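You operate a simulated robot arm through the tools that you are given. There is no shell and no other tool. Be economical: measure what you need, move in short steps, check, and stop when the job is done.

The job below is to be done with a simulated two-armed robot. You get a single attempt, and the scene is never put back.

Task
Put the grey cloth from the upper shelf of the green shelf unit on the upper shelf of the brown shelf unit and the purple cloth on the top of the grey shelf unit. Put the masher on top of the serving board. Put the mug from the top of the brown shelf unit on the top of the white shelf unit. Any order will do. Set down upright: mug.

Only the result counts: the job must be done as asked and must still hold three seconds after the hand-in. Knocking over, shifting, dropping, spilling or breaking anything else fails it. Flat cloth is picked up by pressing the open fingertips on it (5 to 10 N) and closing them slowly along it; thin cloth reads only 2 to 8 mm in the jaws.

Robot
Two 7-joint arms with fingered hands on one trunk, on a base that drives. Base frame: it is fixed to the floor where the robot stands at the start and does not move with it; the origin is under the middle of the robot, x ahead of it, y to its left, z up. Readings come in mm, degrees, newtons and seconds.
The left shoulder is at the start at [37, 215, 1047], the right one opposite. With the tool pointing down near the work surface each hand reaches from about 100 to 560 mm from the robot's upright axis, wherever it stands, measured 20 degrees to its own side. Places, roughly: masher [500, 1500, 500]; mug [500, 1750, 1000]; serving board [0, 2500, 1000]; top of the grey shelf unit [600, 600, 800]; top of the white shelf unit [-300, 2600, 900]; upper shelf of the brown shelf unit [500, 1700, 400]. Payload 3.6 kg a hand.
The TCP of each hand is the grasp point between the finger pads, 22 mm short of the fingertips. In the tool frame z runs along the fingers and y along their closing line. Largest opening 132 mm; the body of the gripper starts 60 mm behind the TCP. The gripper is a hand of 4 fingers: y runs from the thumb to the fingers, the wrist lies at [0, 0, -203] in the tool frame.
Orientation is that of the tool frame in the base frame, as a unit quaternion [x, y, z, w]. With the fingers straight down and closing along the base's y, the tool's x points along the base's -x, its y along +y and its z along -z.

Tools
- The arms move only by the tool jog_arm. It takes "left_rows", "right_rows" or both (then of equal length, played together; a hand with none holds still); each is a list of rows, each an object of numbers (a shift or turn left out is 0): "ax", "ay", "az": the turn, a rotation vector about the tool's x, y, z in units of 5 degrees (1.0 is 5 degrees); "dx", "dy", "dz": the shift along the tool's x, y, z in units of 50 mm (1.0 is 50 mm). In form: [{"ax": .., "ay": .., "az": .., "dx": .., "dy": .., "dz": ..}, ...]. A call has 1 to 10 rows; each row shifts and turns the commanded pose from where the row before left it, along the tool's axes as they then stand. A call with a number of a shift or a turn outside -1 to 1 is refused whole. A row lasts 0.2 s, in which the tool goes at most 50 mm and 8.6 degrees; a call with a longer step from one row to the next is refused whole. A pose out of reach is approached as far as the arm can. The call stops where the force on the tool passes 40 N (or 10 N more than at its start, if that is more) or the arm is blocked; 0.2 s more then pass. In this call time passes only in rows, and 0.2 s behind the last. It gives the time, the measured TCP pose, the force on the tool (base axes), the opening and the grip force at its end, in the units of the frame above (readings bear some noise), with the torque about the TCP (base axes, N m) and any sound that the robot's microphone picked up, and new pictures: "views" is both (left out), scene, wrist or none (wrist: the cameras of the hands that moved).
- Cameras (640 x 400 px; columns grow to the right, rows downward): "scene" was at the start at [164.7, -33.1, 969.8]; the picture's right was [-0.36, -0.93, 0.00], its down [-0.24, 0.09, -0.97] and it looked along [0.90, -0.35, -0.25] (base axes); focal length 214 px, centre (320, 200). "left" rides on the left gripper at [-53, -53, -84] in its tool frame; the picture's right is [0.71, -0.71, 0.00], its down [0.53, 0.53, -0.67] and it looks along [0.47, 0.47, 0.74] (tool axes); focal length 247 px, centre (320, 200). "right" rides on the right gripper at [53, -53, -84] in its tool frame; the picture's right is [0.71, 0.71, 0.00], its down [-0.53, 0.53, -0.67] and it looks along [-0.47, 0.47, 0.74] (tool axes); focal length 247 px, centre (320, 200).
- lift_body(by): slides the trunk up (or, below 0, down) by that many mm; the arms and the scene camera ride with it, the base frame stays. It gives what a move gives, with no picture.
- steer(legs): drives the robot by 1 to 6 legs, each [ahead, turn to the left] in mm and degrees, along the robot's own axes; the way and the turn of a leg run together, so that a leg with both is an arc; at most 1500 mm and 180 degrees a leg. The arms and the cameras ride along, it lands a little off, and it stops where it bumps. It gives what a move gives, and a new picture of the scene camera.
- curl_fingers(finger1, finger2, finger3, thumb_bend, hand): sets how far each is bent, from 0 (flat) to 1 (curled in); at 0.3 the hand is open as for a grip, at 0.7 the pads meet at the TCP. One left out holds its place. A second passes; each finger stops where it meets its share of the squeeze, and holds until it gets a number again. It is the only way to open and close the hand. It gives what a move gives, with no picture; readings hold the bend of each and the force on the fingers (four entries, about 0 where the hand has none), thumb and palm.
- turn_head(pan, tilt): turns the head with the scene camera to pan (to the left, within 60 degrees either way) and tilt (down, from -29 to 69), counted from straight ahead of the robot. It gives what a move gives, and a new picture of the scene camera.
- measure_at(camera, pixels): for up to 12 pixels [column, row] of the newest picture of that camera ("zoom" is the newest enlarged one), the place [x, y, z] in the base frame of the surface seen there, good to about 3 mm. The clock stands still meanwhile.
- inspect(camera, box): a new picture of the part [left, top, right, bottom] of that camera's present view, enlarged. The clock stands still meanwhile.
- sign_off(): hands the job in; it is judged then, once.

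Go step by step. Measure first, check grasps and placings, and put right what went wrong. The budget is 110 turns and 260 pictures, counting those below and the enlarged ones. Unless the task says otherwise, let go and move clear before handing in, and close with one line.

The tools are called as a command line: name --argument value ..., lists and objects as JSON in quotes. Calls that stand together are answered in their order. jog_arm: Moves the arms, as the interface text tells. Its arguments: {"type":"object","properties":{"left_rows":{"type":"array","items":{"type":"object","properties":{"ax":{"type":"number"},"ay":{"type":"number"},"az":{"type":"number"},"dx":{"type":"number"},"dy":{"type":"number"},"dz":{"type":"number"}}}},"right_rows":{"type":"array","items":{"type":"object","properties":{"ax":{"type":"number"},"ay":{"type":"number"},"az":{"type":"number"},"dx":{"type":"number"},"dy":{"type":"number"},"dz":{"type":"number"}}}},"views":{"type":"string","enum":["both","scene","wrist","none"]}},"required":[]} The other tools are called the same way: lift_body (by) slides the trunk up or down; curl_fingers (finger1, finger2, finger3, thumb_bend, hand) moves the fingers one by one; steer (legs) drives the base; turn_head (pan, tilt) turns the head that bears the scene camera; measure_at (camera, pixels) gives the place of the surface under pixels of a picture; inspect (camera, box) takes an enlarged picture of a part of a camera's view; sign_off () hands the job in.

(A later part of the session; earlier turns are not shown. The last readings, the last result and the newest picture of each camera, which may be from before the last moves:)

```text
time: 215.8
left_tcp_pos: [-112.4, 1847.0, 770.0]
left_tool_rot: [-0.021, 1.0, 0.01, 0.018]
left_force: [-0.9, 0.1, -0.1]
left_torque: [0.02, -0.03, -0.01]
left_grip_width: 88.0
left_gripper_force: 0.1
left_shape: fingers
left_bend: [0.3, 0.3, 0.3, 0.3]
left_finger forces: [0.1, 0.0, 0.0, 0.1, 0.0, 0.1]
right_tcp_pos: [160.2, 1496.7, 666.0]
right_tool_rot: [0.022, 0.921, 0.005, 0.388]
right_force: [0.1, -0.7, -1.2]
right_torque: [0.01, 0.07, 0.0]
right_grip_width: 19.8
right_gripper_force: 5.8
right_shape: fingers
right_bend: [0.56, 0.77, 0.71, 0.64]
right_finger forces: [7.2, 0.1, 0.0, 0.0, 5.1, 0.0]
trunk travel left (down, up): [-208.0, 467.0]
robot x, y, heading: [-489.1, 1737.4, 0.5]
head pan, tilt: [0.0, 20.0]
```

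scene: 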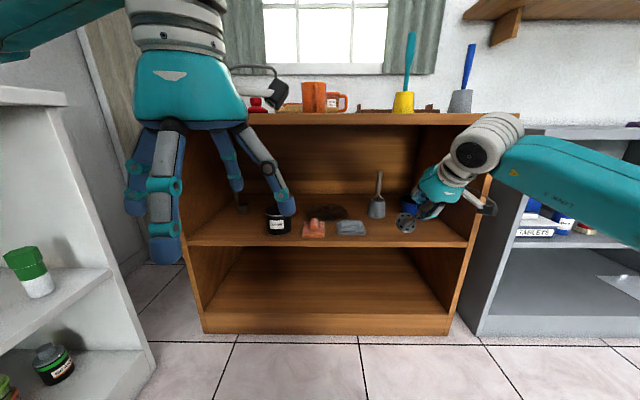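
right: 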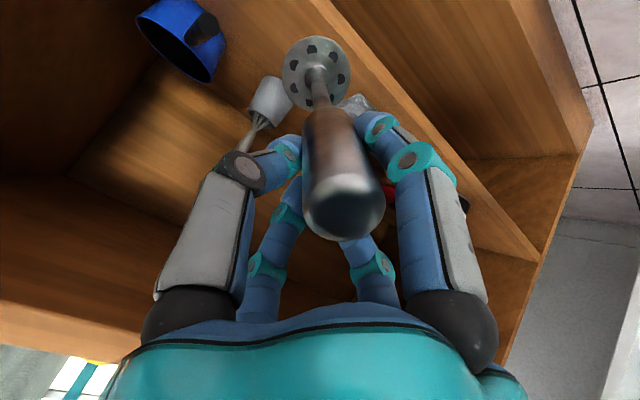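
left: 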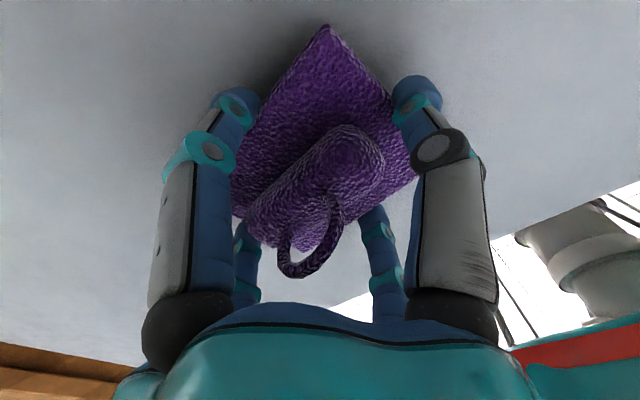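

Masher is out safely. Turn the right tool back to vertical so the masher hangs upright, raise the trunk, then turn left toward the white unit.

jog_arm --right_rows '[{"ay": 0.9}, {"ay": 0.9}, {"ay": 0.9}, {"ay": 0.9}, {"ay": 0.9}, {"ay": 0.9}, {"ay": 0.9}, {"ay": 0.9}, {"ay": 0.9}, {"ay": 0.9}]' --views "wrist"

lift_body --by 320

turn_head --pan 50 --tilt 20

```text
time: 218.0
left_tcp_pos: [-114.8, 1848.8, 770.3]
left_tool_rot: [-0.022, 1.0, 0.01, 0.018]
left_force: [-0.5, -0.9, 0.3]
left_torque: [-0.01, 0.03, 0.0]
left_grip_width: 88.0
left_gripper_force: 0.1
left_shape: fingers
left_bend: [0.3, 0.3, 0.3, 0.3]
left_finger forces: [0.1, 0.0, 0.0, 0.0, 0.0, 0.0]
right_tcp_pos: [160.2, 1496.6, 666.4]
right_tool_rot: [0.02, 1.0, 0.014, 0.007]
right_force: [-0.2, -0.3, -1.0]
right_torque: [0.03, -0.01, 0.0]
right_grip_width: 19.6
right_gripper_force: 6.6
right_shape: fingers
right_bend: [0.56, 0.77, 0.71, 0.65]
right_finger forces: [7.2, 0.1, 0.0, 0.0, 6.6, 0.0]
trunk travel left (down, up): [-208.0, 467.0]
robot x, y, heading: [-490.0, 1737.5, 0.4]
head pan, tilt: [0.0, 20.0]
```

right: 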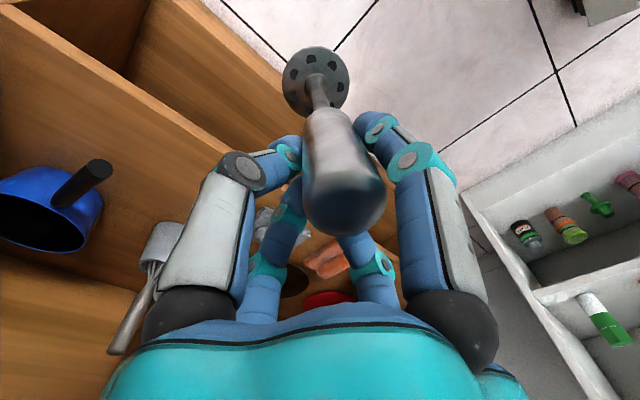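

```text
time: 221.2
left_tcp_pos: [-112.7, 1847.8, 1090.5]
left_tool_rot: [-0.021, 1.0, 0.009, 0.018]
left_force: [-0.5, 0.0, -0.2]
left_torque: [-0.02, 0.02, 0.01]
left_grip_width: 87.9
left_gripper_force: 0.2
left_shape: fingers
left_bend: [0.3, 0.3, 0.3, 0.3]
left_finger forces: [0.1, 0.0, 0.0, 0.0, 0.1, 0.1]
right_tcp_pos: [161.1, 1495.5, 987.9]
right_tool_rot: [0.019, 1.0, 0.013, 0.01]
right_force: [0.0, 0.0, -0.6]
right_torque: [-0.02, 0.01, -0.03]
right_grip_width: 19.5
right_gripper_force: 6.5
right_shape: fingers
right_bend: [0.56, 0.77, 0.71, 0.65]
right_finger forces: [7.2, 0.0, 0.0, 0.0, 6.5, 0.1]
trunk travel left (down, up): [-528.0, 147.0]
robot x, y, heading: [-485.3, 1740.2, 0.0]
head pan, tilt: [0.0, 20.0]
```

```text
time: 222.4
left_tcp_pos: [-113.6, 1847.7, 1090.9]
left_tool_rot: [-0.02, 1.0, 0.009, 0.018]
left_force: [0.0, -0.6, -0.1]
left_torque: [-0.02, -0.02, 0.0]
left_grip_width: 87.6
left_gripper_force: 0.1
left_shape: fingers
left_bend: [0.3, 0.3, 0.3, 0.3]
left_finger forces: [0.0, 0.0, 0.1, 0.0, 0.0, 0.0]
right_tcp_pos: [159.9, 1497.0, 989.3]
right_tool_rot: [0.019, 1.0, 0.014, 0.009]
right_force: [0.8, 0.8, -1.4]
right_torque: [0.0, 0.02, -0.01]
right_grip_width: 19.5
right_gripper_force: 6.7
right_shape: fingers
right_bend: [0.56, 0.77, 0.71, 0.65]
right_finger forces: [7.2, 0.0, 0.1, 0.0, 6.4, 0.0]
trunk travel left (down, up): [-528.0, 147.0]
robot x, y, heading: [-482.6, 1735.7, 0.3]
head pan, tilt: [50.0, 20.0]
```

scene: 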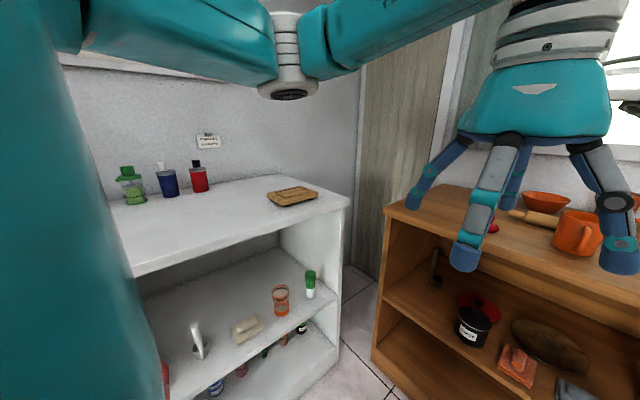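

The serving board lies on the white top at (292,195). Measure board, white top, bottles, and brown-top mug.

measure_at --camera "scene" --pixels '[[292, 196], [268, 196], [318, 194], [292, 187], [290, 205], [220, 215], [200, 240], [240, 200], [348, 200], [140, 270], [199, 187], [577, 225]]'

```text
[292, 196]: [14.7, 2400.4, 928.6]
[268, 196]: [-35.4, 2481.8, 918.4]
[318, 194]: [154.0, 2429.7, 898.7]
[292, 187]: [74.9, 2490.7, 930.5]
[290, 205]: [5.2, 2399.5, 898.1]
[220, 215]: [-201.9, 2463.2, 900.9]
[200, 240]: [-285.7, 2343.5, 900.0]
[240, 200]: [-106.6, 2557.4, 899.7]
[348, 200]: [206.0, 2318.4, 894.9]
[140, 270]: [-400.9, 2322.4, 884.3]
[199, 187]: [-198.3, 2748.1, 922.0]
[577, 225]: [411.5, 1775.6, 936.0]
```

inspect --camera "scene" --box '[250, 170, 340, 226]'

measure_at --camera "zoom" --pixels '[[130, 190], [300, 130], [340, 120], [480, 165], [300, 240], [300, 190], [220, 190], [380, 190], [200, 170], [420, 160], [250, 220], [340, 150]]'

```text
7.11 times, centred on (295, 198) of scene
```

zoom: 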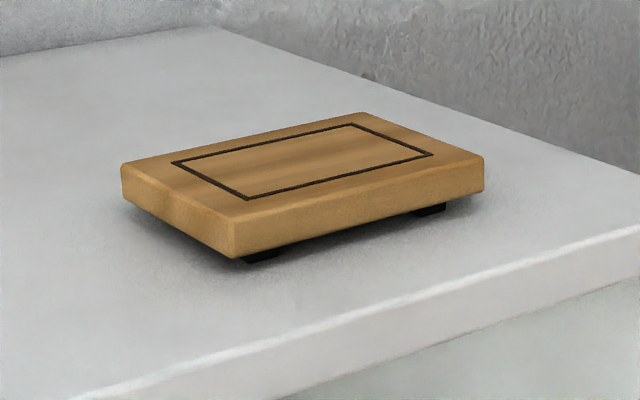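

```text
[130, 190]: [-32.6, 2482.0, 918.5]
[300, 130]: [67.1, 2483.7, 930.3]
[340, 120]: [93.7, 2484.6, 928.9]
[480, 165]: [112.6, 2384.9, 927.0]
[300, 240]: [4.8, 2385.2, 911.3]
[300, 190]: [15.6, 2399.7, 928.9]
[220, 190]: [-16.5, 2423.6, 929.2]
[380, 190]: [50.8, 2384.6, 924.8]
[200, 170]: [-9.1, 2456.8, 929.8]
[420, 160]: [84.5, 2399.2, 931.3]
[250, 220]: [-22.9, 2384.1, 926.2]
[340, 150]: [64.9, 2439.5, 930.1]
```

Board top z=930, x −33…113, y 2384…2486. Raise the masher above 960 and turn left 45°, then drive 150 mm.

jog_arm --right_rows '[{"dz": -0.6}, {"dz": -0.6}, {"dz": -0.6}, {"dz": -0.6}, {"dz": -0.4}]' --views "none"

steer --legs '[[0, 45]]'

turn_head --pan 0 --tilt 25

```text
time: 223.6
left_tcp_pos: [-113.5, 1848.5, 1089.7]
left_tool_rot: [-0.021, 1.0, 0.009, 0.018]
left_force: [0.6, -0.1, -0.2]
left_torque: [-0.01, 0.0, 0.0]
left_grip_width: 87.7
left_gripper_force: 0.1
left_shape: fingers
left_bend: [0.3, 0.3, 0.3, 0.3]
left_finger forces: [0.1, 0.0, 0.0, 0.1, 0.0, 0.1]
right_tcp_pos: [161.0, 1492.3, 1129.2]
right_tool_rot: [0.019, 1.0, 0.014, 0.009]
right_force: [0.3, -0.1, -1.0]
right_torque: [0.02, -0.02, -0.04]
right_grip_width: 19.5
right_gripper_force: 7.2
right_shape: fingers
right_bend: [0.56, 0.78, 0.71, 0.65]
right_finger forces: [7.5, 0.0, 0.0, 0.1, 6.6, 0.0]
right hand out of reach, approached as far as the arm can: row 1, 3, 5
trunk travel left (down, up): [-528.0, 147.0]
robot x, y, heading: [-486.3, 1736.2, 0.3]
head pan, tilt: [50.0, 20.0]
```

```text
time: 226.6
left_tcp_pos: [-295.6, 2075.0, 1092.4]
left_tool_rot: [-0.391, 0.92, 0.015, 0.014]
left_force: [-0.9, -0.2, -0.5]
left_torque: [-0.01, -0.03, 0.0]
left_grip_width: 87.6
left_gripper_force: 0.1
left_shape: fingers
left_bend: [0.3, 0.3, 0.3, 0.3]
left_finger forces: [0.0, 0.1, 0.1, 0.0, 0.0, 0.1]
right_tcp_pos: [145.9, 2007.9, 1130.9]
right_tool_rot: [-0.358, 0.934, 0.014, 0.006]
right_force: [-0.6, -0.7, -0.7]
right_torque: [0.01, -0.01, 0.01]
right_grip_width: 19.5
right_gripper_force: 5.9
right_shape: fingers
right_bend: [0.55, 0.78, 0.72, 0.66]
right_finger forces: [7.1, 0.0, 0.0, 0.0, 5.6, 0.1]
trunk travel left (down, up): [-528.0, 147.0]
robot x, y, heading: [-462.3, 1708.6, 44.2]
head pan, tilt: [50.0, 20.0]
stopped in leg 1: the robot was blocked; the commanded pose is now the measured one
```

scene: 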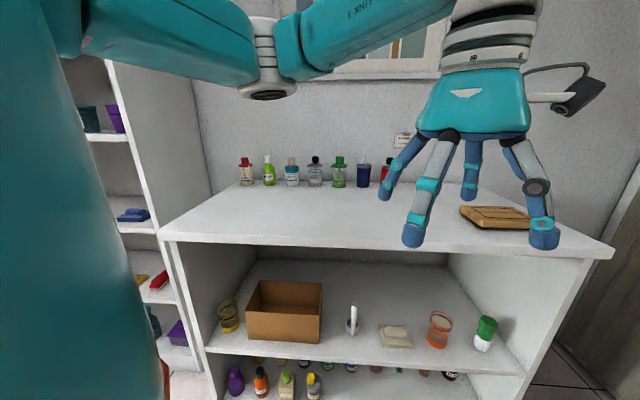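

```text
time: 227.8
left_tcp_pos: [-294.9, 2073.6, 1092.0]
left_tool_rot: [-0.392, 0.92, 0.015, 0.014]
left_force: [-0.5, 0.4, 0.0]
left_torque: [0.01, 0.01, -0.01]
left_grip_width: 87.6
left_gripper_force: 0.1
left_shape: fingers
left_bend: [0.3, 0.3, 0.3, 0.3]
left_finger forces: [0.1, 0.0, 0.0, 0.1, 0.1, 0.1]
right_tcp_pos: [145.9, 2006.8, 1131.0]
right_tool_rot: [-0.358, 0.934, 0.016, 0.005]
right_force: [0.4, -0.6, -1.6]
right_torque: [-0.02, 0.0, -0.01]
right_grip_width: 19.8
right_gripper_force: 6.4
right_shape: fingers
right_bend: [0.55, 0.78, 0.72, 0.66]
right_finger forces: [7.2, 0.1, 0.0, 0.0, 5.5, 0.0]
trunk travel left (down, up): [-528.0, 147.0]
robot x, y, heading: [-458.7, 1710.6, 44.0]
head pan, tilt: [0.0, 25.0]
```

scene: 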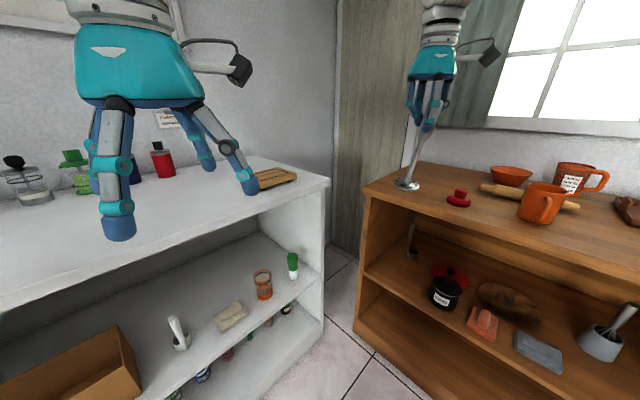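

Masher hangs vertically. Drive 205 mm at this heading, then turn left 34° to bring it over the board.

steer --legs '[[205, 0]]'

steer --legs '[[0, 32]]'

jog_arm --right_rows '[{}]' --views "wrist"

```text
time: 229.4
left_tcp_pos: [-145.9, 2220.0, 1089.6]
left_tool_rot: [-0.392, 0.92, 0.015, 0.012]
left_force: [-0.2, 0.3, -0.8]
left_torque: [-0.01, 0.0, 0.0]
left_grip_width: 87.6
left_gripper_force: 0.1
left_shape: fingers
left_bend: [0.3, 0.3, 0.3, 0.3]
left_finger forces: [0.0, 0.0, 0.0, 0.1, 0.0, 0.0]
right_tcp_pos: [294.0, 2151.7, 1130.5]
right_tool_rot: [-0.358, 0.934, 0.015, 0.005]
right_force: [0.2, -0.1, -2.2]
right_torque: [0.05, -0.03, 0.06]
right_grip_width: 19.5
right_gripper_force: 6.8
right_shape: fingers
right_bend: [0.55, 0.78, 0.72, 0.66]
right_finger forces: [7.2, 0.1, 0.0, 0.0, 5.6, 0.0]
trunk travel left (down, up): [-528.0, 147.0]
robot x, y, heading: [-312.4, 1850.0, 44.3]
head pan, tilt: [0.0, 25.0]
```

scene: 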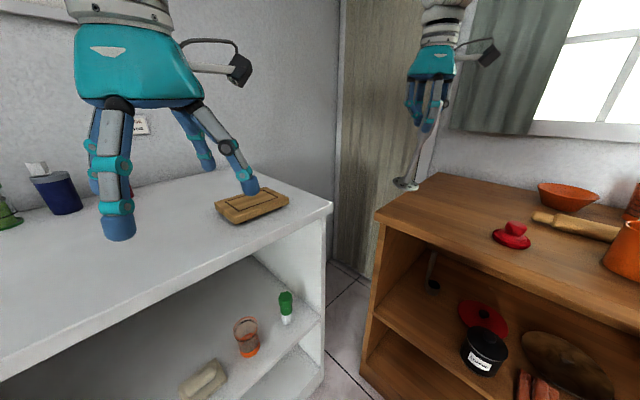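

```text
time: 231.5
left_tcp_pos: [-361.8, 2253.4, 1092.2]
left_tool_rot: [-0.624, 0.781, 0.018, 0.011]
left_force: [-1.2, -0.1, -0.1]
left_torque: [0.02, -0.04, 0.02]
left_grip_width: 87.5
left_gripper_force: 0.1
left_shape: fingers
left_bend: [0.3, 0.3, 0.3, 0.3]
left_finger forces: [0.0, 0.1, 0.0, 0.1, 0.0, 0.1]
right_tcp_pos: [54.5, 2424.8, 1133.0]
right_tool_rot: [-0.589, 0.808, 0.018, 0.005]
right_force: [-0.8, 0.7, -1.1]
right_torque: [0.0, -0.01, -0.03]
right_grip_width: 19.2
right_gripper_force: 6.3
right_shape: fingers
right_bend: [0.56, 0.78, 0.72, 0.66]
right_finger forces: [7.2, 0.0, 0.0, 0.0, 5.5, 0.0]
trunk travel left (down, up): [-528.0, 147.0]
robot x, y, heading: [-285.0, 1848.8, 75.6]
head pan, tilt: [0.0, 25.0]
stopped in leg 1: the robot was blocked; the commanded pose is now the measured one
```

scene: 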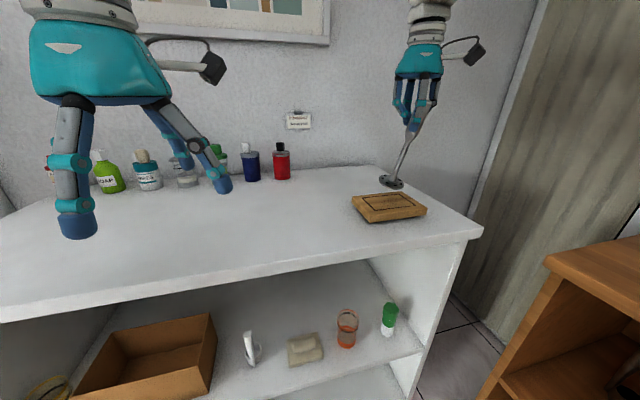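

```text
time: 231.9
left_tcp_pos: [-359.6, 2255.0, 1091.8]
left_tool_rot: [-0.624, 0.781, 0.018, 0.01]
left_force: [0.0, 0.6, 0.2]
left_torque: [-0.03, -0.01, 0.0]
left_grip_width: 88.0
left_gripper_force: 0.1
left_shape: fingers
left_bend: [0.3, 0.3, 0.3, 0.3]
left_finger forces: [0.0, 0.1, 0.0, 0.0, 0.0, 0.1]
right_tcp_pos: [58.3, 2423.4, 1133.5]
right_tool_rot: [-0.588, 0.809, 0.018, 0.004]
right_force: [-0.3, -0.2, -0.7]
right_torque: [-0.02, 0.0, 0.0]
right_grip_width: 19.3
right_gripper_force: 6.3
right_shape: fingers
right_bend: [0.56, 0.78, 0.72, 0.66]
right_finger forces: [7.1, 0.0, 0.0, 0.0, 5.5, 0.0]
trunk travel left (down, up): [-528.0, 147.0]
robot x, y, heading: [-290.3, 1851.2, 75.5]
head pan, tilt: [0.0, 25.0]
```

right: 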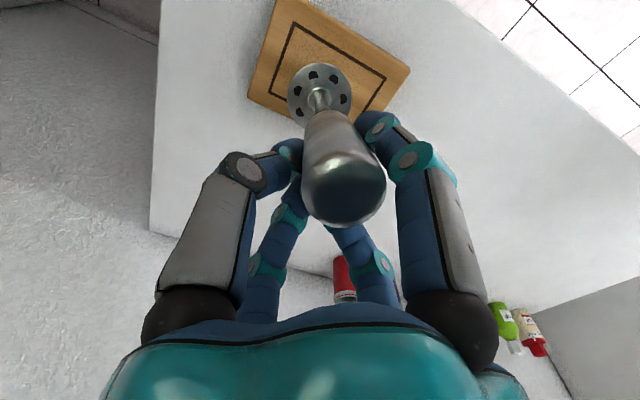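

Masher is above the board. Measure disc and handle in both views to centre it and get its tilt.

measure_at --camera "right" --pixels '[[291, 92], [349, 95], [318, 67], [300, 115], [318, 95], [330, 125], [345, 200], [320, 150], [365, 190]]'

measure_at --camera "scene" --pixels '[[380, 179], [403, 184], [391, 186], [402, 160], [412, 135], [395, 178]]'

inspect --camera "scene" --box '[340, 40, 500, 240]'

```text
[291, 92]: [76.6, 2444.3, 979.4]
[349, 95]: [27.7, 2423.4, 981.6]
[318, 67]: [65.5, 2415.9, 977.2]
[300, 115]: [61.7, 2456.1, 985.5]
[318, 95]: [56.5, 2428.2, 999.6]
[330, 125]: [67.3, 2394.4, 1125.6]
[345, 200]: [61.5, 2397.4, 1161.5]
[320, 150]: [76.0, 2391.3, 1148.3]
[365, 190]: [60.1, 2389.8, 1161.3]
```

```text
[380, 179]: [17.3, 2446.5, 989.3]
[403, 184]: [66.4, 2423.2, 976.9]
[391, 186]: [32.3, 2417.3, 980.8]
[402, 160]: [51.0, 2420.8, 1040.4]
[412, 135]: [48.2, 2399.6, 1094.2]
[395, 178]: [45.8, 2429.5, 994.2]
```

```text
2.00 times, centred on (420, 140) of scene
```

zoom: 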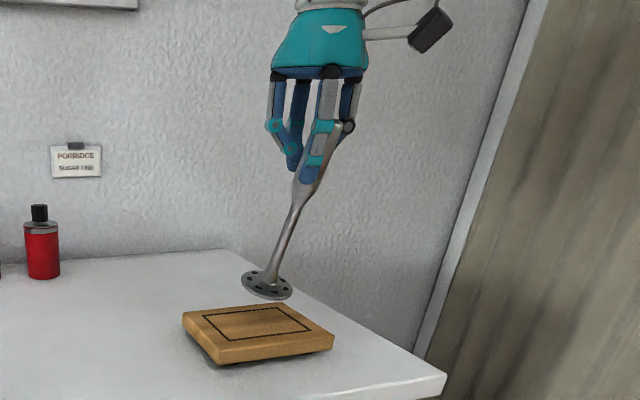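

Disc is at (50,2435,980) with the masher leaning ~11°. Straighten it, centre over the board and come down 30 mm.

jog_arm --right_rows '[{"ax": 0.69, "ay": 0.83}, {"ax": 0.69, "ay": 0.83}, {"dx": -0.36, "dy": 0.56}, {"dz": 0.3}, {"dz": 0.3}]' --views "both"

inspect --camera "scene" --box '[340, 40, 500, 240]'

```text
time: 233.1
left_tcp_pos: [-359.9, 2253.6, 1092.8]
left_tool_rot: [-0.623, 0.782, 0.018, 0.01]
left_force: [-0.2, -0.1, -0.2]
left_torque: [-0.02, 0.03, 0.02]
left_grip_width: 87.9
left_gripper_force: 0.1
left_shape: fingers
left_bend: [0.3, 0.3, 0.3, 0.3]
left_finger forces: [0.0, 0.0, 0.0, 0.0, 0.1, 0.0]
right_tcp_pos: [29.8, 2387.9, 1099.1]
right_tool_rot: [-0.587, 0.806, -0.074, -0.02]
right_force: [-0.2, 1.3, -0.4]
right_torque: [0.01, -0.03, 0.03]
right_grip_width: 19.3
right_gripper_force: 6.6
right_shape: fingers
right_bend: [0.56, 0.78, 0.72, 0.66]
right_finger forces: [7.1, 0.0, 0.0, 0.0, 5.9, 0.1]
right hand out of reach, approached as far as the arm can: row 1, 2, 3
trunk travel left (down, up): [-528.0, 147.0]
robot x, y, heading: [-282.6, 1851.9, 75.3]
head pan, tilt: [0.0, 25.0]
```

scene: 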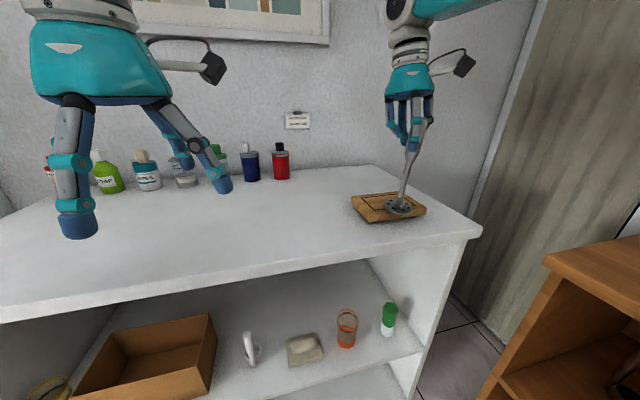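
right: 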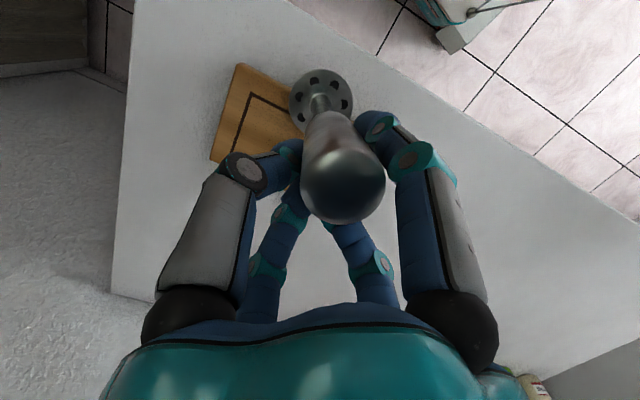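

```text
2.00 times, centred on (420, 140) of scene
```

zoom: 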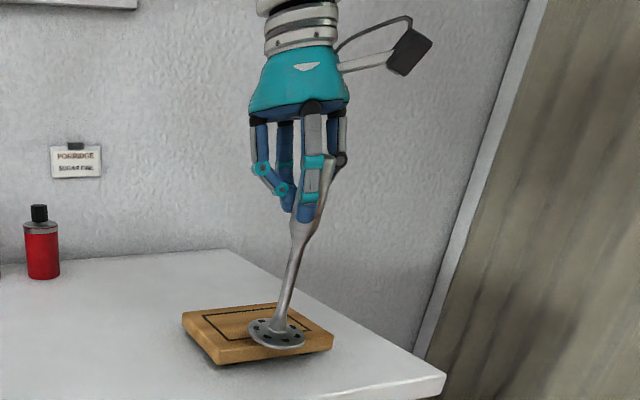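

The arm reached its limit, so the masher is ~50 mm too near the front. Measure, then I'll drive a bit.

measure_at --camera "right" --pixels '[[291, 100], [350, 98], [320, 72], [303, 122], [318, 100], [345, 205], [330, 130], [340, 170]]'

measure_at --camera "zoom" --pixels '[[250, 330], [305, 340], [278, 350], [285, 295], [300, 235], [305, 215], [330, 345]]'

```text
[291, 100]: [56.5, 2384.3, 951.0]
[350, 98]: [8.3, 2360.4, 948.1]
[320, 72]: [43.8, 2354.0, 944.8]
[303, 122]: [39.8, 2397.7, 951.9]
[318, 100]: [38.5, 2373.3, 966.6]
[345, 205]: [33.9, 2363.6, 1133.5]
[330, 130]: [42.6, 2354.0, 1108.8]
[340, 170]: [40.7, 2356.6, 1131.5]
```

```text
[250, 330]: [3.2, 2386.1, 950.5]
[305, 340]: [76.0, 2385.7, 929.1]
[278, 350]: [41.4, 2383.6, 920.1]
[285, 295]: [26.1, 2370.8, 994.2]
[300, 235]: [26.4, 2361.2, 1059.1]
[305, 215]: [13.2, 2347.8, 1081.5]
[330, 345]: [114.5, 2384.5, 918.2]
```

Disc at (32,2376), upright now. Drive ahead 60 mm to centre it over the board.

steer --legs '[[60, 0]]'

jog_arm --right_rows '[{"dz": 0.1}]' --views "both"

measure_at --camera "right" --pixels '[[291, 100], [350, 98], [320, 72], [303, 122], [318, 100]]'

```text
time: 234.1
left_tcp_pos: [-342.2, 2314.9, 1092.5]
left_tool_rot: [-0.624, 0.782, 0.018, 0.009]
left_force: [0.4, 0.4, -1.1]
left_torque: [-0.07, 0.01, 0.0]
left_grip_width: 88.0
left_gripper_force: 0.0
left_shape: fingers
left_bend: [0.3, 0.3, 0.3, 0.3]
left_finger forces: [0.0, 0.1, 0.0, 0.0, 0.0, 0.0]
right_tcp_pos: [48.1, 2446.0, 1096.4]
right_tool_rot: [-0.586, 0.807, -0.074, -0.021]
right_force: [0.0, -0.1, -1.3]
right_torque: [0.0, 0.0, 0.02]
right_grip_width: 19.2
right_gripper_force: 6.1
right_shape: fingers
right_bend: [0.56, 0.78, 0.72, 0.66]
right_finger forces: [7.1, 0.0, 0.0, 0.0, 5.9, 0.0]
trunk travel left (down, up): [-528.0, 147.0]
robot x, y, heading: [-270.4, 1906.8, 75.2]
head pan, tilt: [0.0, 25.0]
```

scene: 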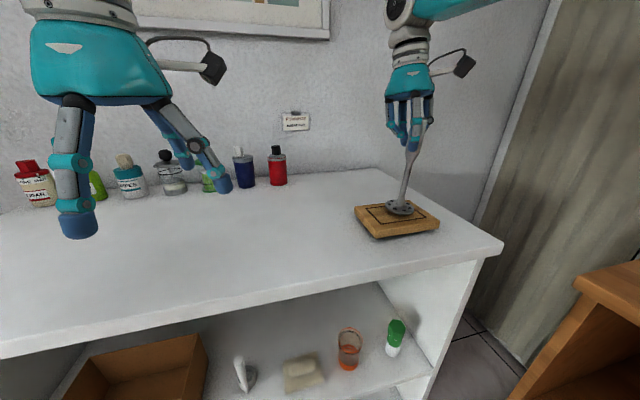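

```text
time: 234.5
left_tcp_pos: [-343.7, 2312.2, 1093.5]
left_tool_rot: [-0.624, 0.781, 0.018, 0.011]
left_force: [1.2, -0.4, -0.5]
left_torque: [-0.01, 0.01, 0.04]
left_grip_width: 87.6
left_gripper_force: 0.0
left_shape: fingers
left_bend: [0.3, 0.3, 0.3, 0.3]
left_finger forces: [0.1, 0.1, 0.1, 0.0, 0.1, 0.0]
right_tcp_pos: [48.1, 2445.2, 1095.3]
right_tool_rot: [-0.587, 0.806, -0.073, -0.02]
right_force: [-0.7, 0.3, -1.4]
right_torque: [0.05, -0.01, 0.02]
right_grip_width: 19.4
right_gripper_force: 6.4
right_shape: fingers
right_bend: [0.56, 0.78, 0.72, 0.66]
right_finger forces: [7.1, 0.0, 0.0, 0.0, 5.8, 0.1]
trunk travel left (down, up): [-528.0, 147.0]
robot x, y, heading: [-272.8, 1908.5, 75.5]
head pan, tilt: [0.0, 25.0]
```

scene: 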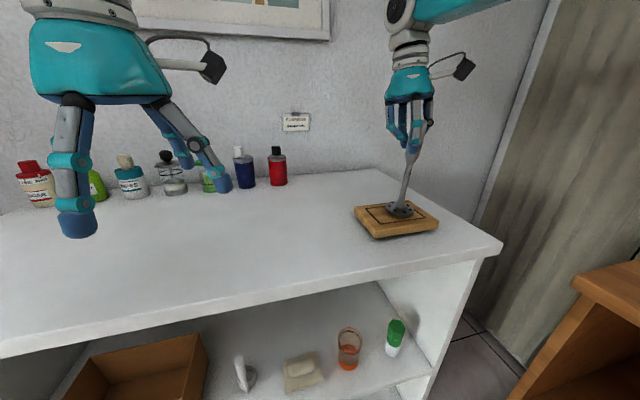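
right: 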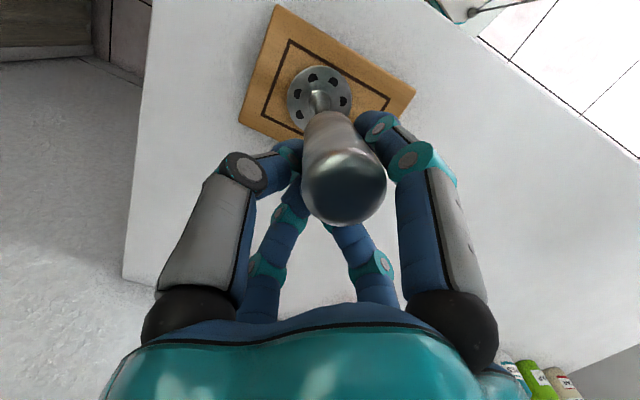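

```text
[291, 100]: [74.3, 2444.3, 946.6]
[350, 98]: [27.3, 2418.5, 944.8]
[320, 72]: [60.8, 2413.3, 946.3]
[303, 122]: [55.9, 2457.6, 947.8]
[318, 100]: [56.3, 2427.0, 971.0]
```

Centred and level over the board, ~9 mm to go. Lower until contact.

jog_arm --right_rows '[{"dz": 0.1}, {"dz": 0.06}]' --views "none"

jog_arm --right_rows '[{"dz": 0.06}]' --views "none"

```text
time: 235.1
left_tcp_pos: [-343.9, 2313.9, 1094.1]
left_tool_rot: [-0.624, 0.781, 0.018, 0.01]
left_force: [0.7, 0.3, 0.0]
left_torque: [0.0, 0.0, -0.02]
left_grip_width: 87.8
left_gripper_force: 0.0
left_shape: fingers
left_bend: [0.3, 0.3, 0.3, 0.3]
left_finger forces: [0.0, 0.0, 0.0, 0.0, 0.0, 0.0]
right_tcp_pos: [48.0, 2444.7, 1087.2]
right_tool_rot: [-0.586, 0.807, -0.073, -0.019]
right_force: [-0.5, 1.0, 5.1]
right_torque: [-0.08, -0.05, 0.01]
right_grip_width: 18.9
right_gripper_force: 10.9
right_shape: fingers
right_bend: [0.56, 0.78, 0.73, 0.66]
right_finger forces: [7.3, 8.8, 0.0, 0.1, 6.2, 0.0]
trunk travel left (down, up): [-528.0, 147.0]
robot x, y, heading: [-270.4, 1907.9, 75.4]
head pan, tilt: [0.0, 25.0]
```

```text
time: 235.5
left_tcp_pos: [-342.8, 2312.2, 1094.7]
left_tool_rot: [-0.623, 0.782, 0.017, 0.01]
left_force: [0.2, 0.3, 1.0]
left_torque: [0.02, 0.02, 0.01]
left_grip_width: 87.7
left_gripper_force: 0.0
left_shape: fingers
left_bend: [0.3, 0.3, 0.3, 0.3]
left_finger forces: [0.1, 0.0, 0.0, 0.0, 0.0, 0.0]
right_tcp_pos: [49.2, 2443.4, 1086.1]
right_tool_rot: [-0.586, 0.807, -0.072, -0.019]
right_force: [-0.7, 2.3, 11.7]
right_torque: [-0.25, 0.0, 0.02]
right_grip_width: 19.3
right_gripper_force: 12.2
right_shape: fingers
right_bend: [0.55, 0.78, 0.73, 0.66]
right_finger forces: [7.9, 10.5, 0.1, 0.0, 6.6, 0.1]
trunk travel left (down, up): [-528.0, 147.0]
robot x, y, heading: [-269.1, 1907.9, 75.2]
head pan, tilt: [0.0, 25.0]
```

Contact made. Ease the pressure slightly, then open all fingers.

jog_arm --right_rows '[{"dz": -0.06}]' --views "none"

curl_fingers --hand "right" --finger1 0.3 --finger2 0.45 --finger3 0.4 --thumb_bend 0.35

inspect --camera "right" --box '[120, 0, 520, 300]'

```text
time: 235.9
left_tcp_pos: [-344.3, 2312.3, 1092.7]
left_tool_rot: [-0.624, 0.781, 0.018, 0.01]
left_force: [0.1, 0.3, 0.0]
left_torque: [-0.02, 0.0, 0.0]
left_grip_width: 87.5
left_gripper_force: 0.0
left_shape: fingers
left_bend: [0.3, 0.3, 0.3, 0.3]
left_finger forces: [0.0, 0.0, 0.0, 0.0, 0.0, 0.1]
right_tcp_pos: [48.2, 2444.1, 1087.2]
right_tool_rot: [-0.586, 0.807, -0.073, -0.02]
right_force: [-0.3, 1.8, 7.1]
right_torque: [-0.13, -0.02, 0.03]
right_grip_width: 19.2
right_gripper_force: 11.7
right_shape: fingers
right_bend: [0.55, 0.78, 0.73, 0.66]
right_finger forces: [7.9, 9.3, 0.1, 0.0, 6.6, 0.1]
trunk travel left (down, up): [-528.0, 147.0]
robot x, y, heading: [-269.4, 1909.7, 75.2]
head pan, tilt: [0.0, 25.0]
```

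```text
time: 236.9
left_tcp_pos: [-342.5, 2313.7, 1093.8]
left_tool_rot: [-0.624, 0.781, 0.018, 0.01]
left_force: [0.2, 1.2, 0.6]
left_torque: [0.03, -0.01, 0.01]
left_grip_width: 87.8
left_gripper_force: 0.1
left_shape: fingers
left_bend: [0.3, 0.3, 0.3, 0.3]
left_finger forces: [0.0, 0.1, 0.0, 0.0, 0.0, 0.1]
right_tcp_pos: [47.0, 2445.4, 1087.3]
right_tool_rot: [-0.586, 0.807, -0.074, -0.02]
right_force: [-1.0, -0.7, -0.4]
right_torque: [0.03, 0.02, 0.01]
right_grip_width: 82.1
right_gripper_force: 0.1
right_shape: fingers
right_bend: [0.3, 0.45, 0.4, 0.35]
right_finger forces: [0.0, 0.0, 0.1, 0.0, 0.0, 0.0]
trunk travel left (down, up): [-528.0, 147.0]
robot x, y, heading: [-267.6, 1907.0, 75.1]
head pan, tilt: [0.0, 25.0]
```

```text
1.33 times, centred on (320, 150) of right
```

zoom: 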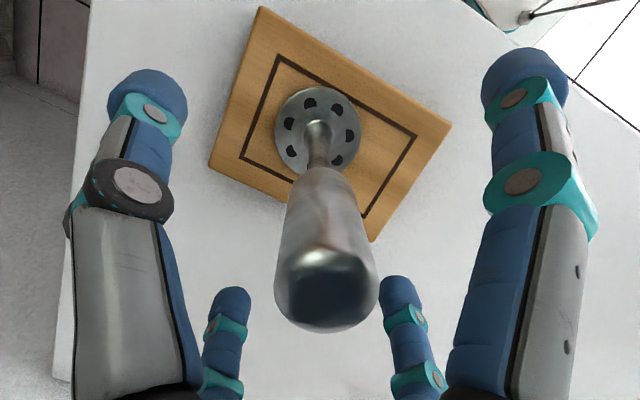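

The masher stands free on the board. Raise straight up with the trunk to clear it.

lift_body --by 110

turn_head --pan 0 --tilt 30

```text
time: 238.3
left_tcp_pos: [-342.9, 2313.6, 1204.0]
left_tool_rot: [-0.624, 0.781, 0.018, 0.011]
left_force: [0.1, 0.3, 1.3]
left_torque: [0.02, 0.03, 0.01]
left_grip_width: 87.6
left_gripper_force: 0.1
left_shape: fingers
left_bend: [0.3, 0.3, 0.3, 0.3]
left_finger forces: [0.0, 0.0, 0.1, 0.0, 0.1, 0.1]
right_tcp_pos: [48.3, 2444.9, 1195.9]
right_tool_rot: [-0.586, 0.806, -0.073, -0.02]
right_force: [-0.6, -0.5, -1.0]
right_torque: [-0.02, -0.02, -0.02]
right_grip_width: 81.9
right_gripper_force: 0.0
right_shape: fingers
right_bend: [0.3, 0.45, 0.4, 0.35]
right_finger forces: [0.0, 0.0, 0.0, 0.0, 0.1, 0.1]
trunk travel left (down, up): [-638.0, 37.0]
robot x, y, heading: [-269.2, 1909.7, 75.4]
head pan, tilt: [0.0, 25.0]
```

```text
time: 239.0
left_tcp_pos: [-343.2, 2314.0, 1204.0]
left_tool_rot: [-0.624, 0.782, 0.018, 0.01]
left_force: [-1.4, 0.4, 0.7]
left_torque: [0.0, 0.04, -0.02]
left_grip_width: 87.7
left_gripper_force: 0.0
left_shape: fingers
left_bend: [0.3, 0.3, 0.3, 0.3]
left_finger forces: [0.0, 0.0, 0.1, 0.1, 0.0, 0.0]
right_tcp_pos: [48.3, 2444.0, 1195.4]
right_tool_rot: [-0.587, 0.806, -0.073, -0.02]
right_force: [-0.1, 0.2, -0.1]
right_torque: [0.03, 0.01, 0.0]
right_grip_width: 82.2
right_gripper_force: 0.0
right_shape: fingers
right_bend: [0.3, 0.45, 0.4, 0.35]
right_finger forces: [0.0, 0.0, 0.0, 0.1, 0.1, 0.0]
trunk travel left (down, up): [-638.0, 37.0]
robot x, y, heading: [-270.3, 1905.3, 75.6]
head pan, tilt: [0.0, 30.0]
```

scene: 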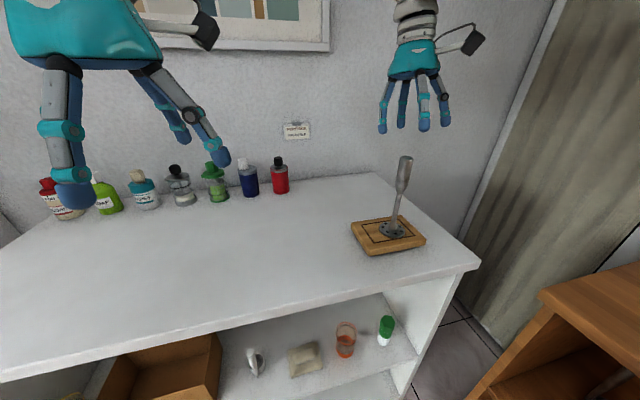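

Masher is done. Back away, retract the right hand, and turn to face the brown unit's top.

steer --legs '[[-230, 0]]'

jog_arm --right_rows '[{"dx": 0.9}, {"dx": 0.9}, {"dx": 0.9}, {"dx": 0.9}]' --views "none"

steer --legs '[[0, -40]]'

steer --legs '[[0, -35]]'

```text
time: 240.7
left_tcp_pos: [-404.9, 2085.4, 1204.5]
left_tool_rot: [-0.627, 0.778, 0.017, 0.011]
left_force: [-0.1, -0.5, -0.3]
left_torque: [0.03, -0.01, 0.02]
left_grip_width: 87.8
left_gripper_force: 0.0
left_shape: fingers
left_bend: [0.3, 0.3, 0.3, 0.3]
left_finger forces: [0.1, 0.0, 0.0, 0.0, 0.1, 0.1]
right_tcp_pos: [-15.6, 2219.3, 1195.2]
right_tool_rot: [-0.59, 0.804, -0.073, -0.02]
right_force: [-0.1, 0.1, -0.5]
right_torque: [0.02, -0.01, 0.01]
right_grip_width: 82.0
right_gripper_force: 0.0
right_shape: fingers
right_bend: [0.3, 0.45, 0.4, 0.35]
right_finger forces: [0.0, 0.0, 0.0, 0.0, 0.1, 0.1]
trunk travel left (down, up): [-638.0, 37.0]
robot x, y, heading: [-326.7, 1679.1, 75.6]
head pan, tilt: [0.0, 30.0]
```

scene: 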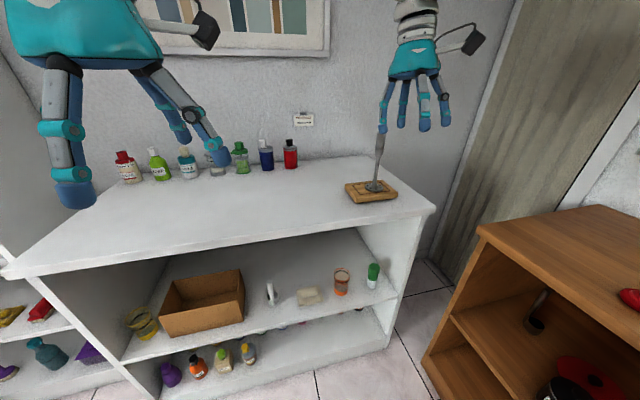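

```text
time: 241.7
left_tcp_pos: [-405.1, 2085.6, 1204.3]
left_tool_rot: [-0.627, 0.779, 0.018, 0.011]
left_force: [-0.5, 0.2, -0.6]
left_torque: [-0.01, -0.01, -0.02]
left_grip_width: 87.7
left_gripper_force: 0.0
left_shape: fingers
left_bend: [0.3, 0.3, 0.3, 0.3]
left_finger forces: [0.0, 0.1, 0.0, 0.1, 0.0, 0.0]
right_tcp_pos: [-68.4, 2049.9, 1219.2]
right_tool_rot: [-0.589, 0.804, -0.073, -0.02]
right_force: [0.8, 0.3, 0.5]
right_torque: [0.03, -0.01, 0.0]
right_grip_width: 81.8
right_gripper_force: 0.2
right_shape: fingers
right_bend: [0.3, 0.45, 0.4, 0.35]
right_finger forces: [0.1, 0.0, 0.0, 0.0, 0.0, 0.0]
trunk travel left (down, up): [-638.0, 37.0]
robot x, y, heading: [-326.8, 1680.6, 75.8]
head pan, tilt: [0.0, 30.0]
```

```text
time: 244.0
left_tcp_pos: [-124.5, 2040.6, 1203.5]
left_tool_rot: [-0.322, 0.947, 0.014, 0.016]
left_force: [-0.1, -0.1, -0.4]
left_torque: [0.04, 0.01, 0.0]
left_grip_width: 87.6
left_gripper_force: 0.0
left_shape: fingers
left_bend: [0.3, 0.3, 0.3, 0.3]
left_finger forces: [0.1, 0.1, 0.0, 0.0, 0.0, 0.1]
right_tcp_pos: [110.0, 1796.5, 1216.6]
right_tool_rot: [-0.278, 0.957, -0.061, -0.044]
right_force: [-0.2, 0.6, -0.2]
right_torque: [0.01, 0.05, 0.0]
right_grip_width: 81.6
right_gripper_force: 0.0
right_shape: fingers
right_bend: [0.3, 0.45, 0.4, 0.35]
right_finger forces: [0.0, 0.0, 0.1, 0.0, 0.0, 0.1]
trunk travel left (down, up): [-638.0, 37.0]
robot x, y, heading: [-346.8, 1708.3, 35.8]
head pan, tilt: [0.0, 30.0]
```

scene: 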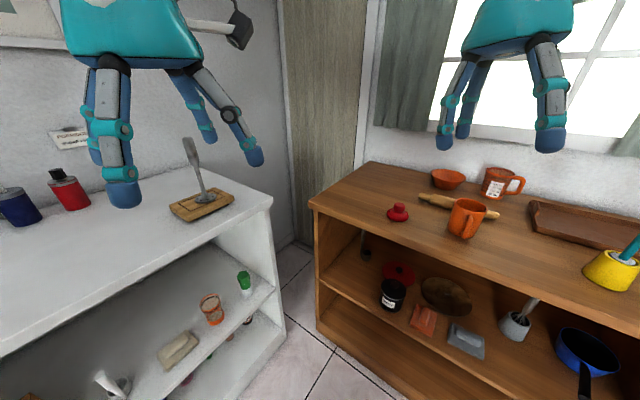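

```text
time: 246.0
left_tcp_pos: [26.2, 1857.7, 1203.7]
left_tool_rot: [-0.027, 0.999, 0.009, 0.019]
left_force: [-0.2, 1.0, -0.4]
left_torque: [-0.03, 0.04, 0.02]
left_grip_width: 87.9
left_gripper_force: 0.0
left_shape: fingers
left_bend: [0.3, 0.3, 0.3, 0.3]
left_finger forces: [0.1, 0.0, 0.0, 0.1, 0.0, 0.0]
right_tcp_pos: [82.0, 1523.0, 1218.6]
right_tool_rot: [0.016, 0.997, -0.045, -0.061]
right_force: [-0.9, 0.1, -0.3]
right_torque: [0.01, 0.0, 0.05]
right_grip_width: 82.4
right_gripper_force: 0.1
right_shape: fingers
right_bend: [0.3, 0.45, 0.4, 0.35]
right_finger forces: [0.0, 0.0, 0.1, 0.0, 0.1, 0.0]
trunk travel left (down, up): [-638.0, 37.0]
robot x, y, heading: [-347.0, 1737.1, 1.8]
head pan, tilt: [0.0, 30.0]
```

scene: 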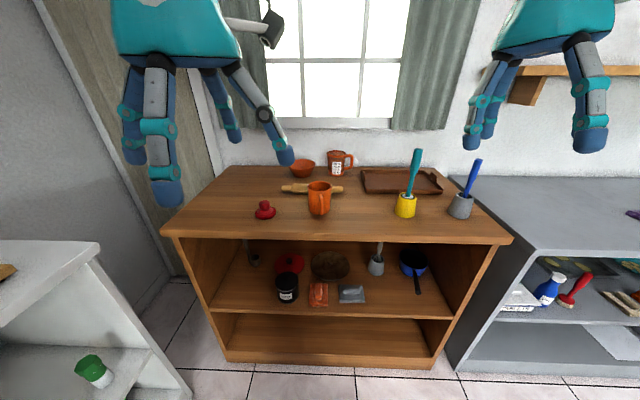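

Inspect the two orange vessels on the brown top.

inspect --camera "scene" --box '[280, 140, 380, 225]'

measure_at --camera "zoom" --pixels '[[240, 270], [240, 330], [205, 280], [290, 280], [240, 245], [260, 290], [240, 360], [340, 110], [340, 70], [400, 100], [180, 250], [320, 250]]'

```text
4.71 times, centred on (330, 182) of scene
```

zoom: 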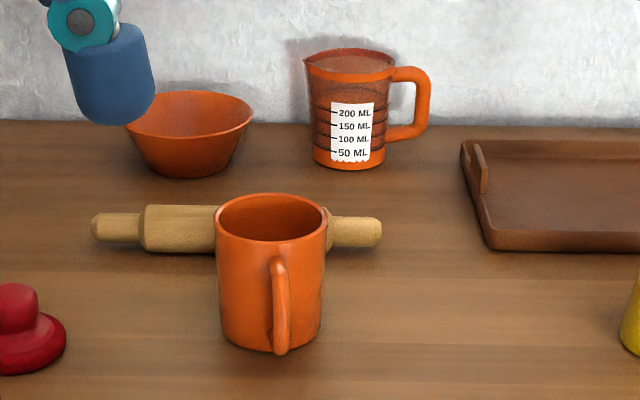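

```text
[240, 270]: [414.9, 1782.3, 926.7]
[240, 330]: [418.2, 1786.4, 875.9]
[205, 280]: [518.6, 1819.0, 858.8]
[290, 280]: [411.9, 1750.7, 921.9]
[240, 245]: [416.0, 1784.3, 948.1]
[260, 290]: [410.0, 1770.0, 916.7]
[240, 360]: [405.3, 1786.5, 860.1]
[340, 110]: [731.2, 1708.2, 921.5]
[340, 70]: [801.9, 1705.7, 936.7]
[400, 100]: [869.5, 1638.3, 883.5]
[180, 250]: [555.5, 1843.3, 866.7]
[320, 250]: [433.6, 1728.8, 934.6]
```

The plain orange mug in front is the target (centre ≈ (450,1765), rim z≈950, handle toward me); the other is a measuring jug. Check heights of the spatulas and rolling pin.

measure_at --camera "scene" --pixels '[[416, 153], [475, 163], [405, 205], [458, 205], [290, 187], [340, 188], [262, 208], [266, 204]]'

measure_at --camera "zoom" --pixels '[[218, 225], [325, 225], [270, 198], [270, 236], [120, 225], [360, 230], [160, 245], [280, 330], [330, 150], [200, 228]]'

```text
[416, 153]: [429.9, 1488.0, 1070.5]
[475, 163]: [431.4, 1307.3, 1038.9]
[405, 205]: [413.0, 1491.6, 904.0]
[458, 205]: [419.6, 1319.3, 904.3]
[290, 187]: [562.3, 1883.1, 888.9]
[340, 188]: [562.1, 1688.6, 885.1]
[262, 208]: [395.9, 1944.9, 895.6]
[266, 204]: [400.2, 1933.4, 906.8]
```

```text
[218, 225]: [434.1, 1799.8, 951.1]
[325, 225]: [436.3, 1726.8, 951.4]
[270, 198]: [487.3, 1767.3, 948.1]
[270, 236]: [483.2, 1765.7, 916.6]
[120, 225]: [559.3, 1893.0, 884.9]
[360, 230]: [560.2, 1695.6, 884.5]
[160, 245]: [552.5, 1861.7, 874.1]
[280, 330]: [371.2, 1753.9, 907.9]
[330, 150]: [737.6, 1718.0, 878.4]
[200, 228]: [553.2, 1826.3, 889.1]
```

Mug axis (450,1763), radius ≈37; spatula tops at 1070. Lower the trunk 100 mm, drive 260 mm, then move the left hand over the mug.

lift_body --by -100

steer --legs '[[260, -1.5]]'

jog_arm --left_rows '[{"dx": -0.7, "dy": -0.5}, {"dx": -0.7, "dy": -0.5}, {"dx": -0.7, "dy": -0.5}, {"dx": -0.7, "dy": -0.5}]' --views "scene"

```text
time: 247.3
left_tcp_pos: [22.9, 1857.8, 1105.1]
left_tool_rot: [-0.028, 0.999, 0.009, 0.021]
left_force: [-0.5, 0.5, -0.8]
left_torque: [0.05, -0.01, 0.0]
left_grip_width: 87.7
left_gripper_force: 0.1
left_shape: fingers
left_bend: [0.3, 0.3, 0.3, 0.3]
left_finger forces: [0.0, 0.1, 0.0, 0.0, 0.1, 0.0]
right_tcp_pos: [80.7, 1525.1, 1119.2]
right_tool_rot: [0.017, 0.997, -0.047, -0.06]
right_force: [0.1, 1.3, 1.0]
right_torque: [-0.04, 0.01, 0.02]
right_grip_width: 82.3
right_gripper_force: 0.0
right_shape: fingers
right_bend: [0.3, 0.45, 0.4, 0.35]
right_finger forces: [0.0, 0.0, 0.0, 0.0, 0.0, 0.1]
trunk travel left (down, up): [-538.0, 137.0]
robot x, y, heading: [-349.5, 1731.2, 1.7]
head pan, tilt: [0.0, 30.0]
```

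```text
time: 249.2
left_tcp_pos: [287.8, 1853.1, 1105.3]
left_tool_rot: [-0.015, 1.0, 0.01, 0.019]
left_force: [0.2, 0.7, -0.3]
left_torque: [0.03, 0.0, 0.03]
left_grip_width: 87.7
left_gripper_force: 0.1
left_shape: fingers
left_bend: [0.3, 0.3, 0.3, 0.3]
left_finger forces: [0.1, 0.0, 0.0, 0.0, 0.0, 0.0]
right_tcp_pos: [334.0, 1516.9, 1118.9]
right_tool_rot: [0.03, 0.997, -0.045, -0.062]
right_force: [0.6, -0.1, 1.1]
right_torque: [-0.01, 0.02, -0.03]
right_grip_width: 81.9
right_gripper_force: 0.0
right_shape: fingers
right_bend: [0.3, 0.45, 0.4, 0.35]
right_finger forces: [0.1, 0.0, 0.0, 0.1, 0.0, 0.0]
trunk travel left (down, up): [-538.0, 137.0]
robot x, y, heading: [-85.8, 1743.2, -0.0]
head pan, tilt: [0.0, 30.0]
```

scene: 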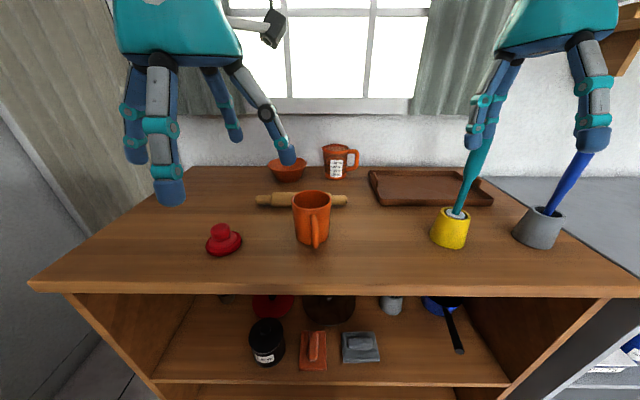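

```text
time: 250.2
left_tcp_pos: [428.9, 1756.8, 1111.2]
left_tool_rot: [-0.014, 1.0, 0.009, 0.019]
left_force: [-0.2, -0.8, 0.8]
left_torque: [0.0, 0.01, -0.02]
left_grip_width: 87.9
left_gripper_force: 0.1
left_shape: fingers
left_bend: [0.3, 0.3, 0.3, 0.3]
left_finger forces: [0.0, 0.1, 0.1, 0.0, 0.1, 0.1]
right_tcp_pos: [333.3, 1516.8, 1117.7]
right_tool_rot: [0.031, 0.997, -0.045, -0.061]
right_force: [0.6, -0.5, 0.3]
right_torque: [0.05, 0.01, 0.03]
right_grip_width: 82.3
right_gripper_force: 0.1
right_shape: fingers
right_bend: [0.3, 0.45, 0.4, 0.35]
right_finger forces: [0.0, 0.0, 0.1, 0.0, 0.0, 0.1]
trunk travel left (down, up): [-538.0, 137.0]
robot x, y, heading: [-83.6, 1744.3, 0.2]
head pan, tilt: [0.0, 30.0]
```

scene: 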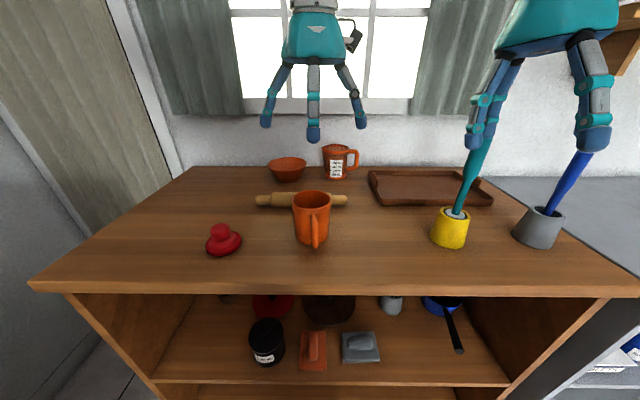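

Rotate the left hand 45° about its axis so the fingers straddle the handle.

jog_arm --left_rows '[{"dx": -0.42, "dy": 0.12, "ay": 0.4}, {"az": 1}, {"az": 1}, {"az": 1}, {"az": 1}, {"az": 1}, {"az": 1}, {"az": 1}, {"az": 1}, {"az": 1}]' --views "wrist"

```text
time: 252.4
left_tcp_pos: [450.0, 1762.8, 1110.3]
left_tool_rot: [0.369, 0.929, 0.008, -0.001]
left_force: [-0.6, -0.1, -1.0]
left_torque: [-0.01, 0.01, 0.03]
left_grip_width: 87.9
left_gripper_force: 0.0
left_shape: fingers
left_bend: [0.3, 0.3, 0.3, 0.3]
left_finger forces: [0.1, 0.1, 0.0, 0.0, 0.1, 0.1]
right_tcp_pos: [333.2, 1517.7, 1118.2]
right_tool_rot: [0.03, 0.997, -0.046, -0.06]
right_force: [-0.1, 0.1, -0.3]
right_torque: [-0.01, 0.02, 0.02]
right_grip_width: 82.2
right_gripper_force: 0.1
right_shape: fingers
right_bend: [0.3, 0.45, 0.4, 0.35]
right_finger forces: [0.0, 0.0, 0.0, 0.0, 0.0, 0.1]
trunk travel left (down, up): [-538.0, 137.0]
robot x, y, heading: [-86.7, 1738.5, 0.6]
head pan, tilt: [0.0, 30.0]
```

left: 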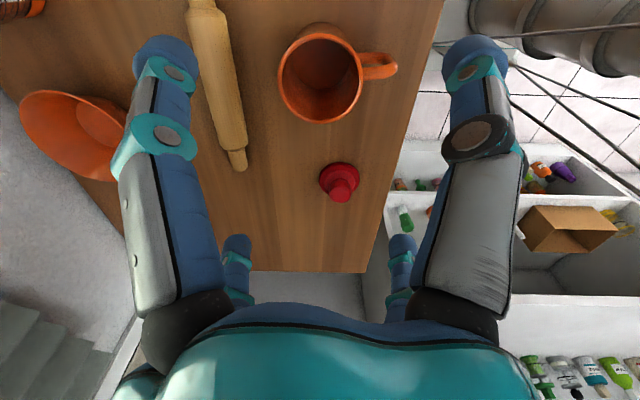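

measure_at --camera "left" --pixels '[[280, 78], [361, 75], [320, 35], [320, 121], [293, 50], [350, 110], [390, 65], [345, 45]]'

```text
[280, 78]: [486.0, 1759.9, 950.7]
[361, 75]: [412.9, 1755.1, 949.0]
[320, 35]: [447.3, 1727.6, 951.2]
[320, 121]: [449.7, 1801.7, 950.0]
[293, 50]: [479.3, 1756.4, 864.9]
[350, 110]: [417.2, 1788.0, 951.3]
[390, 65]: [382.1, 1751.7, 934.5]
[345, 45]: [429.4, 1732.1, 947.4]
```

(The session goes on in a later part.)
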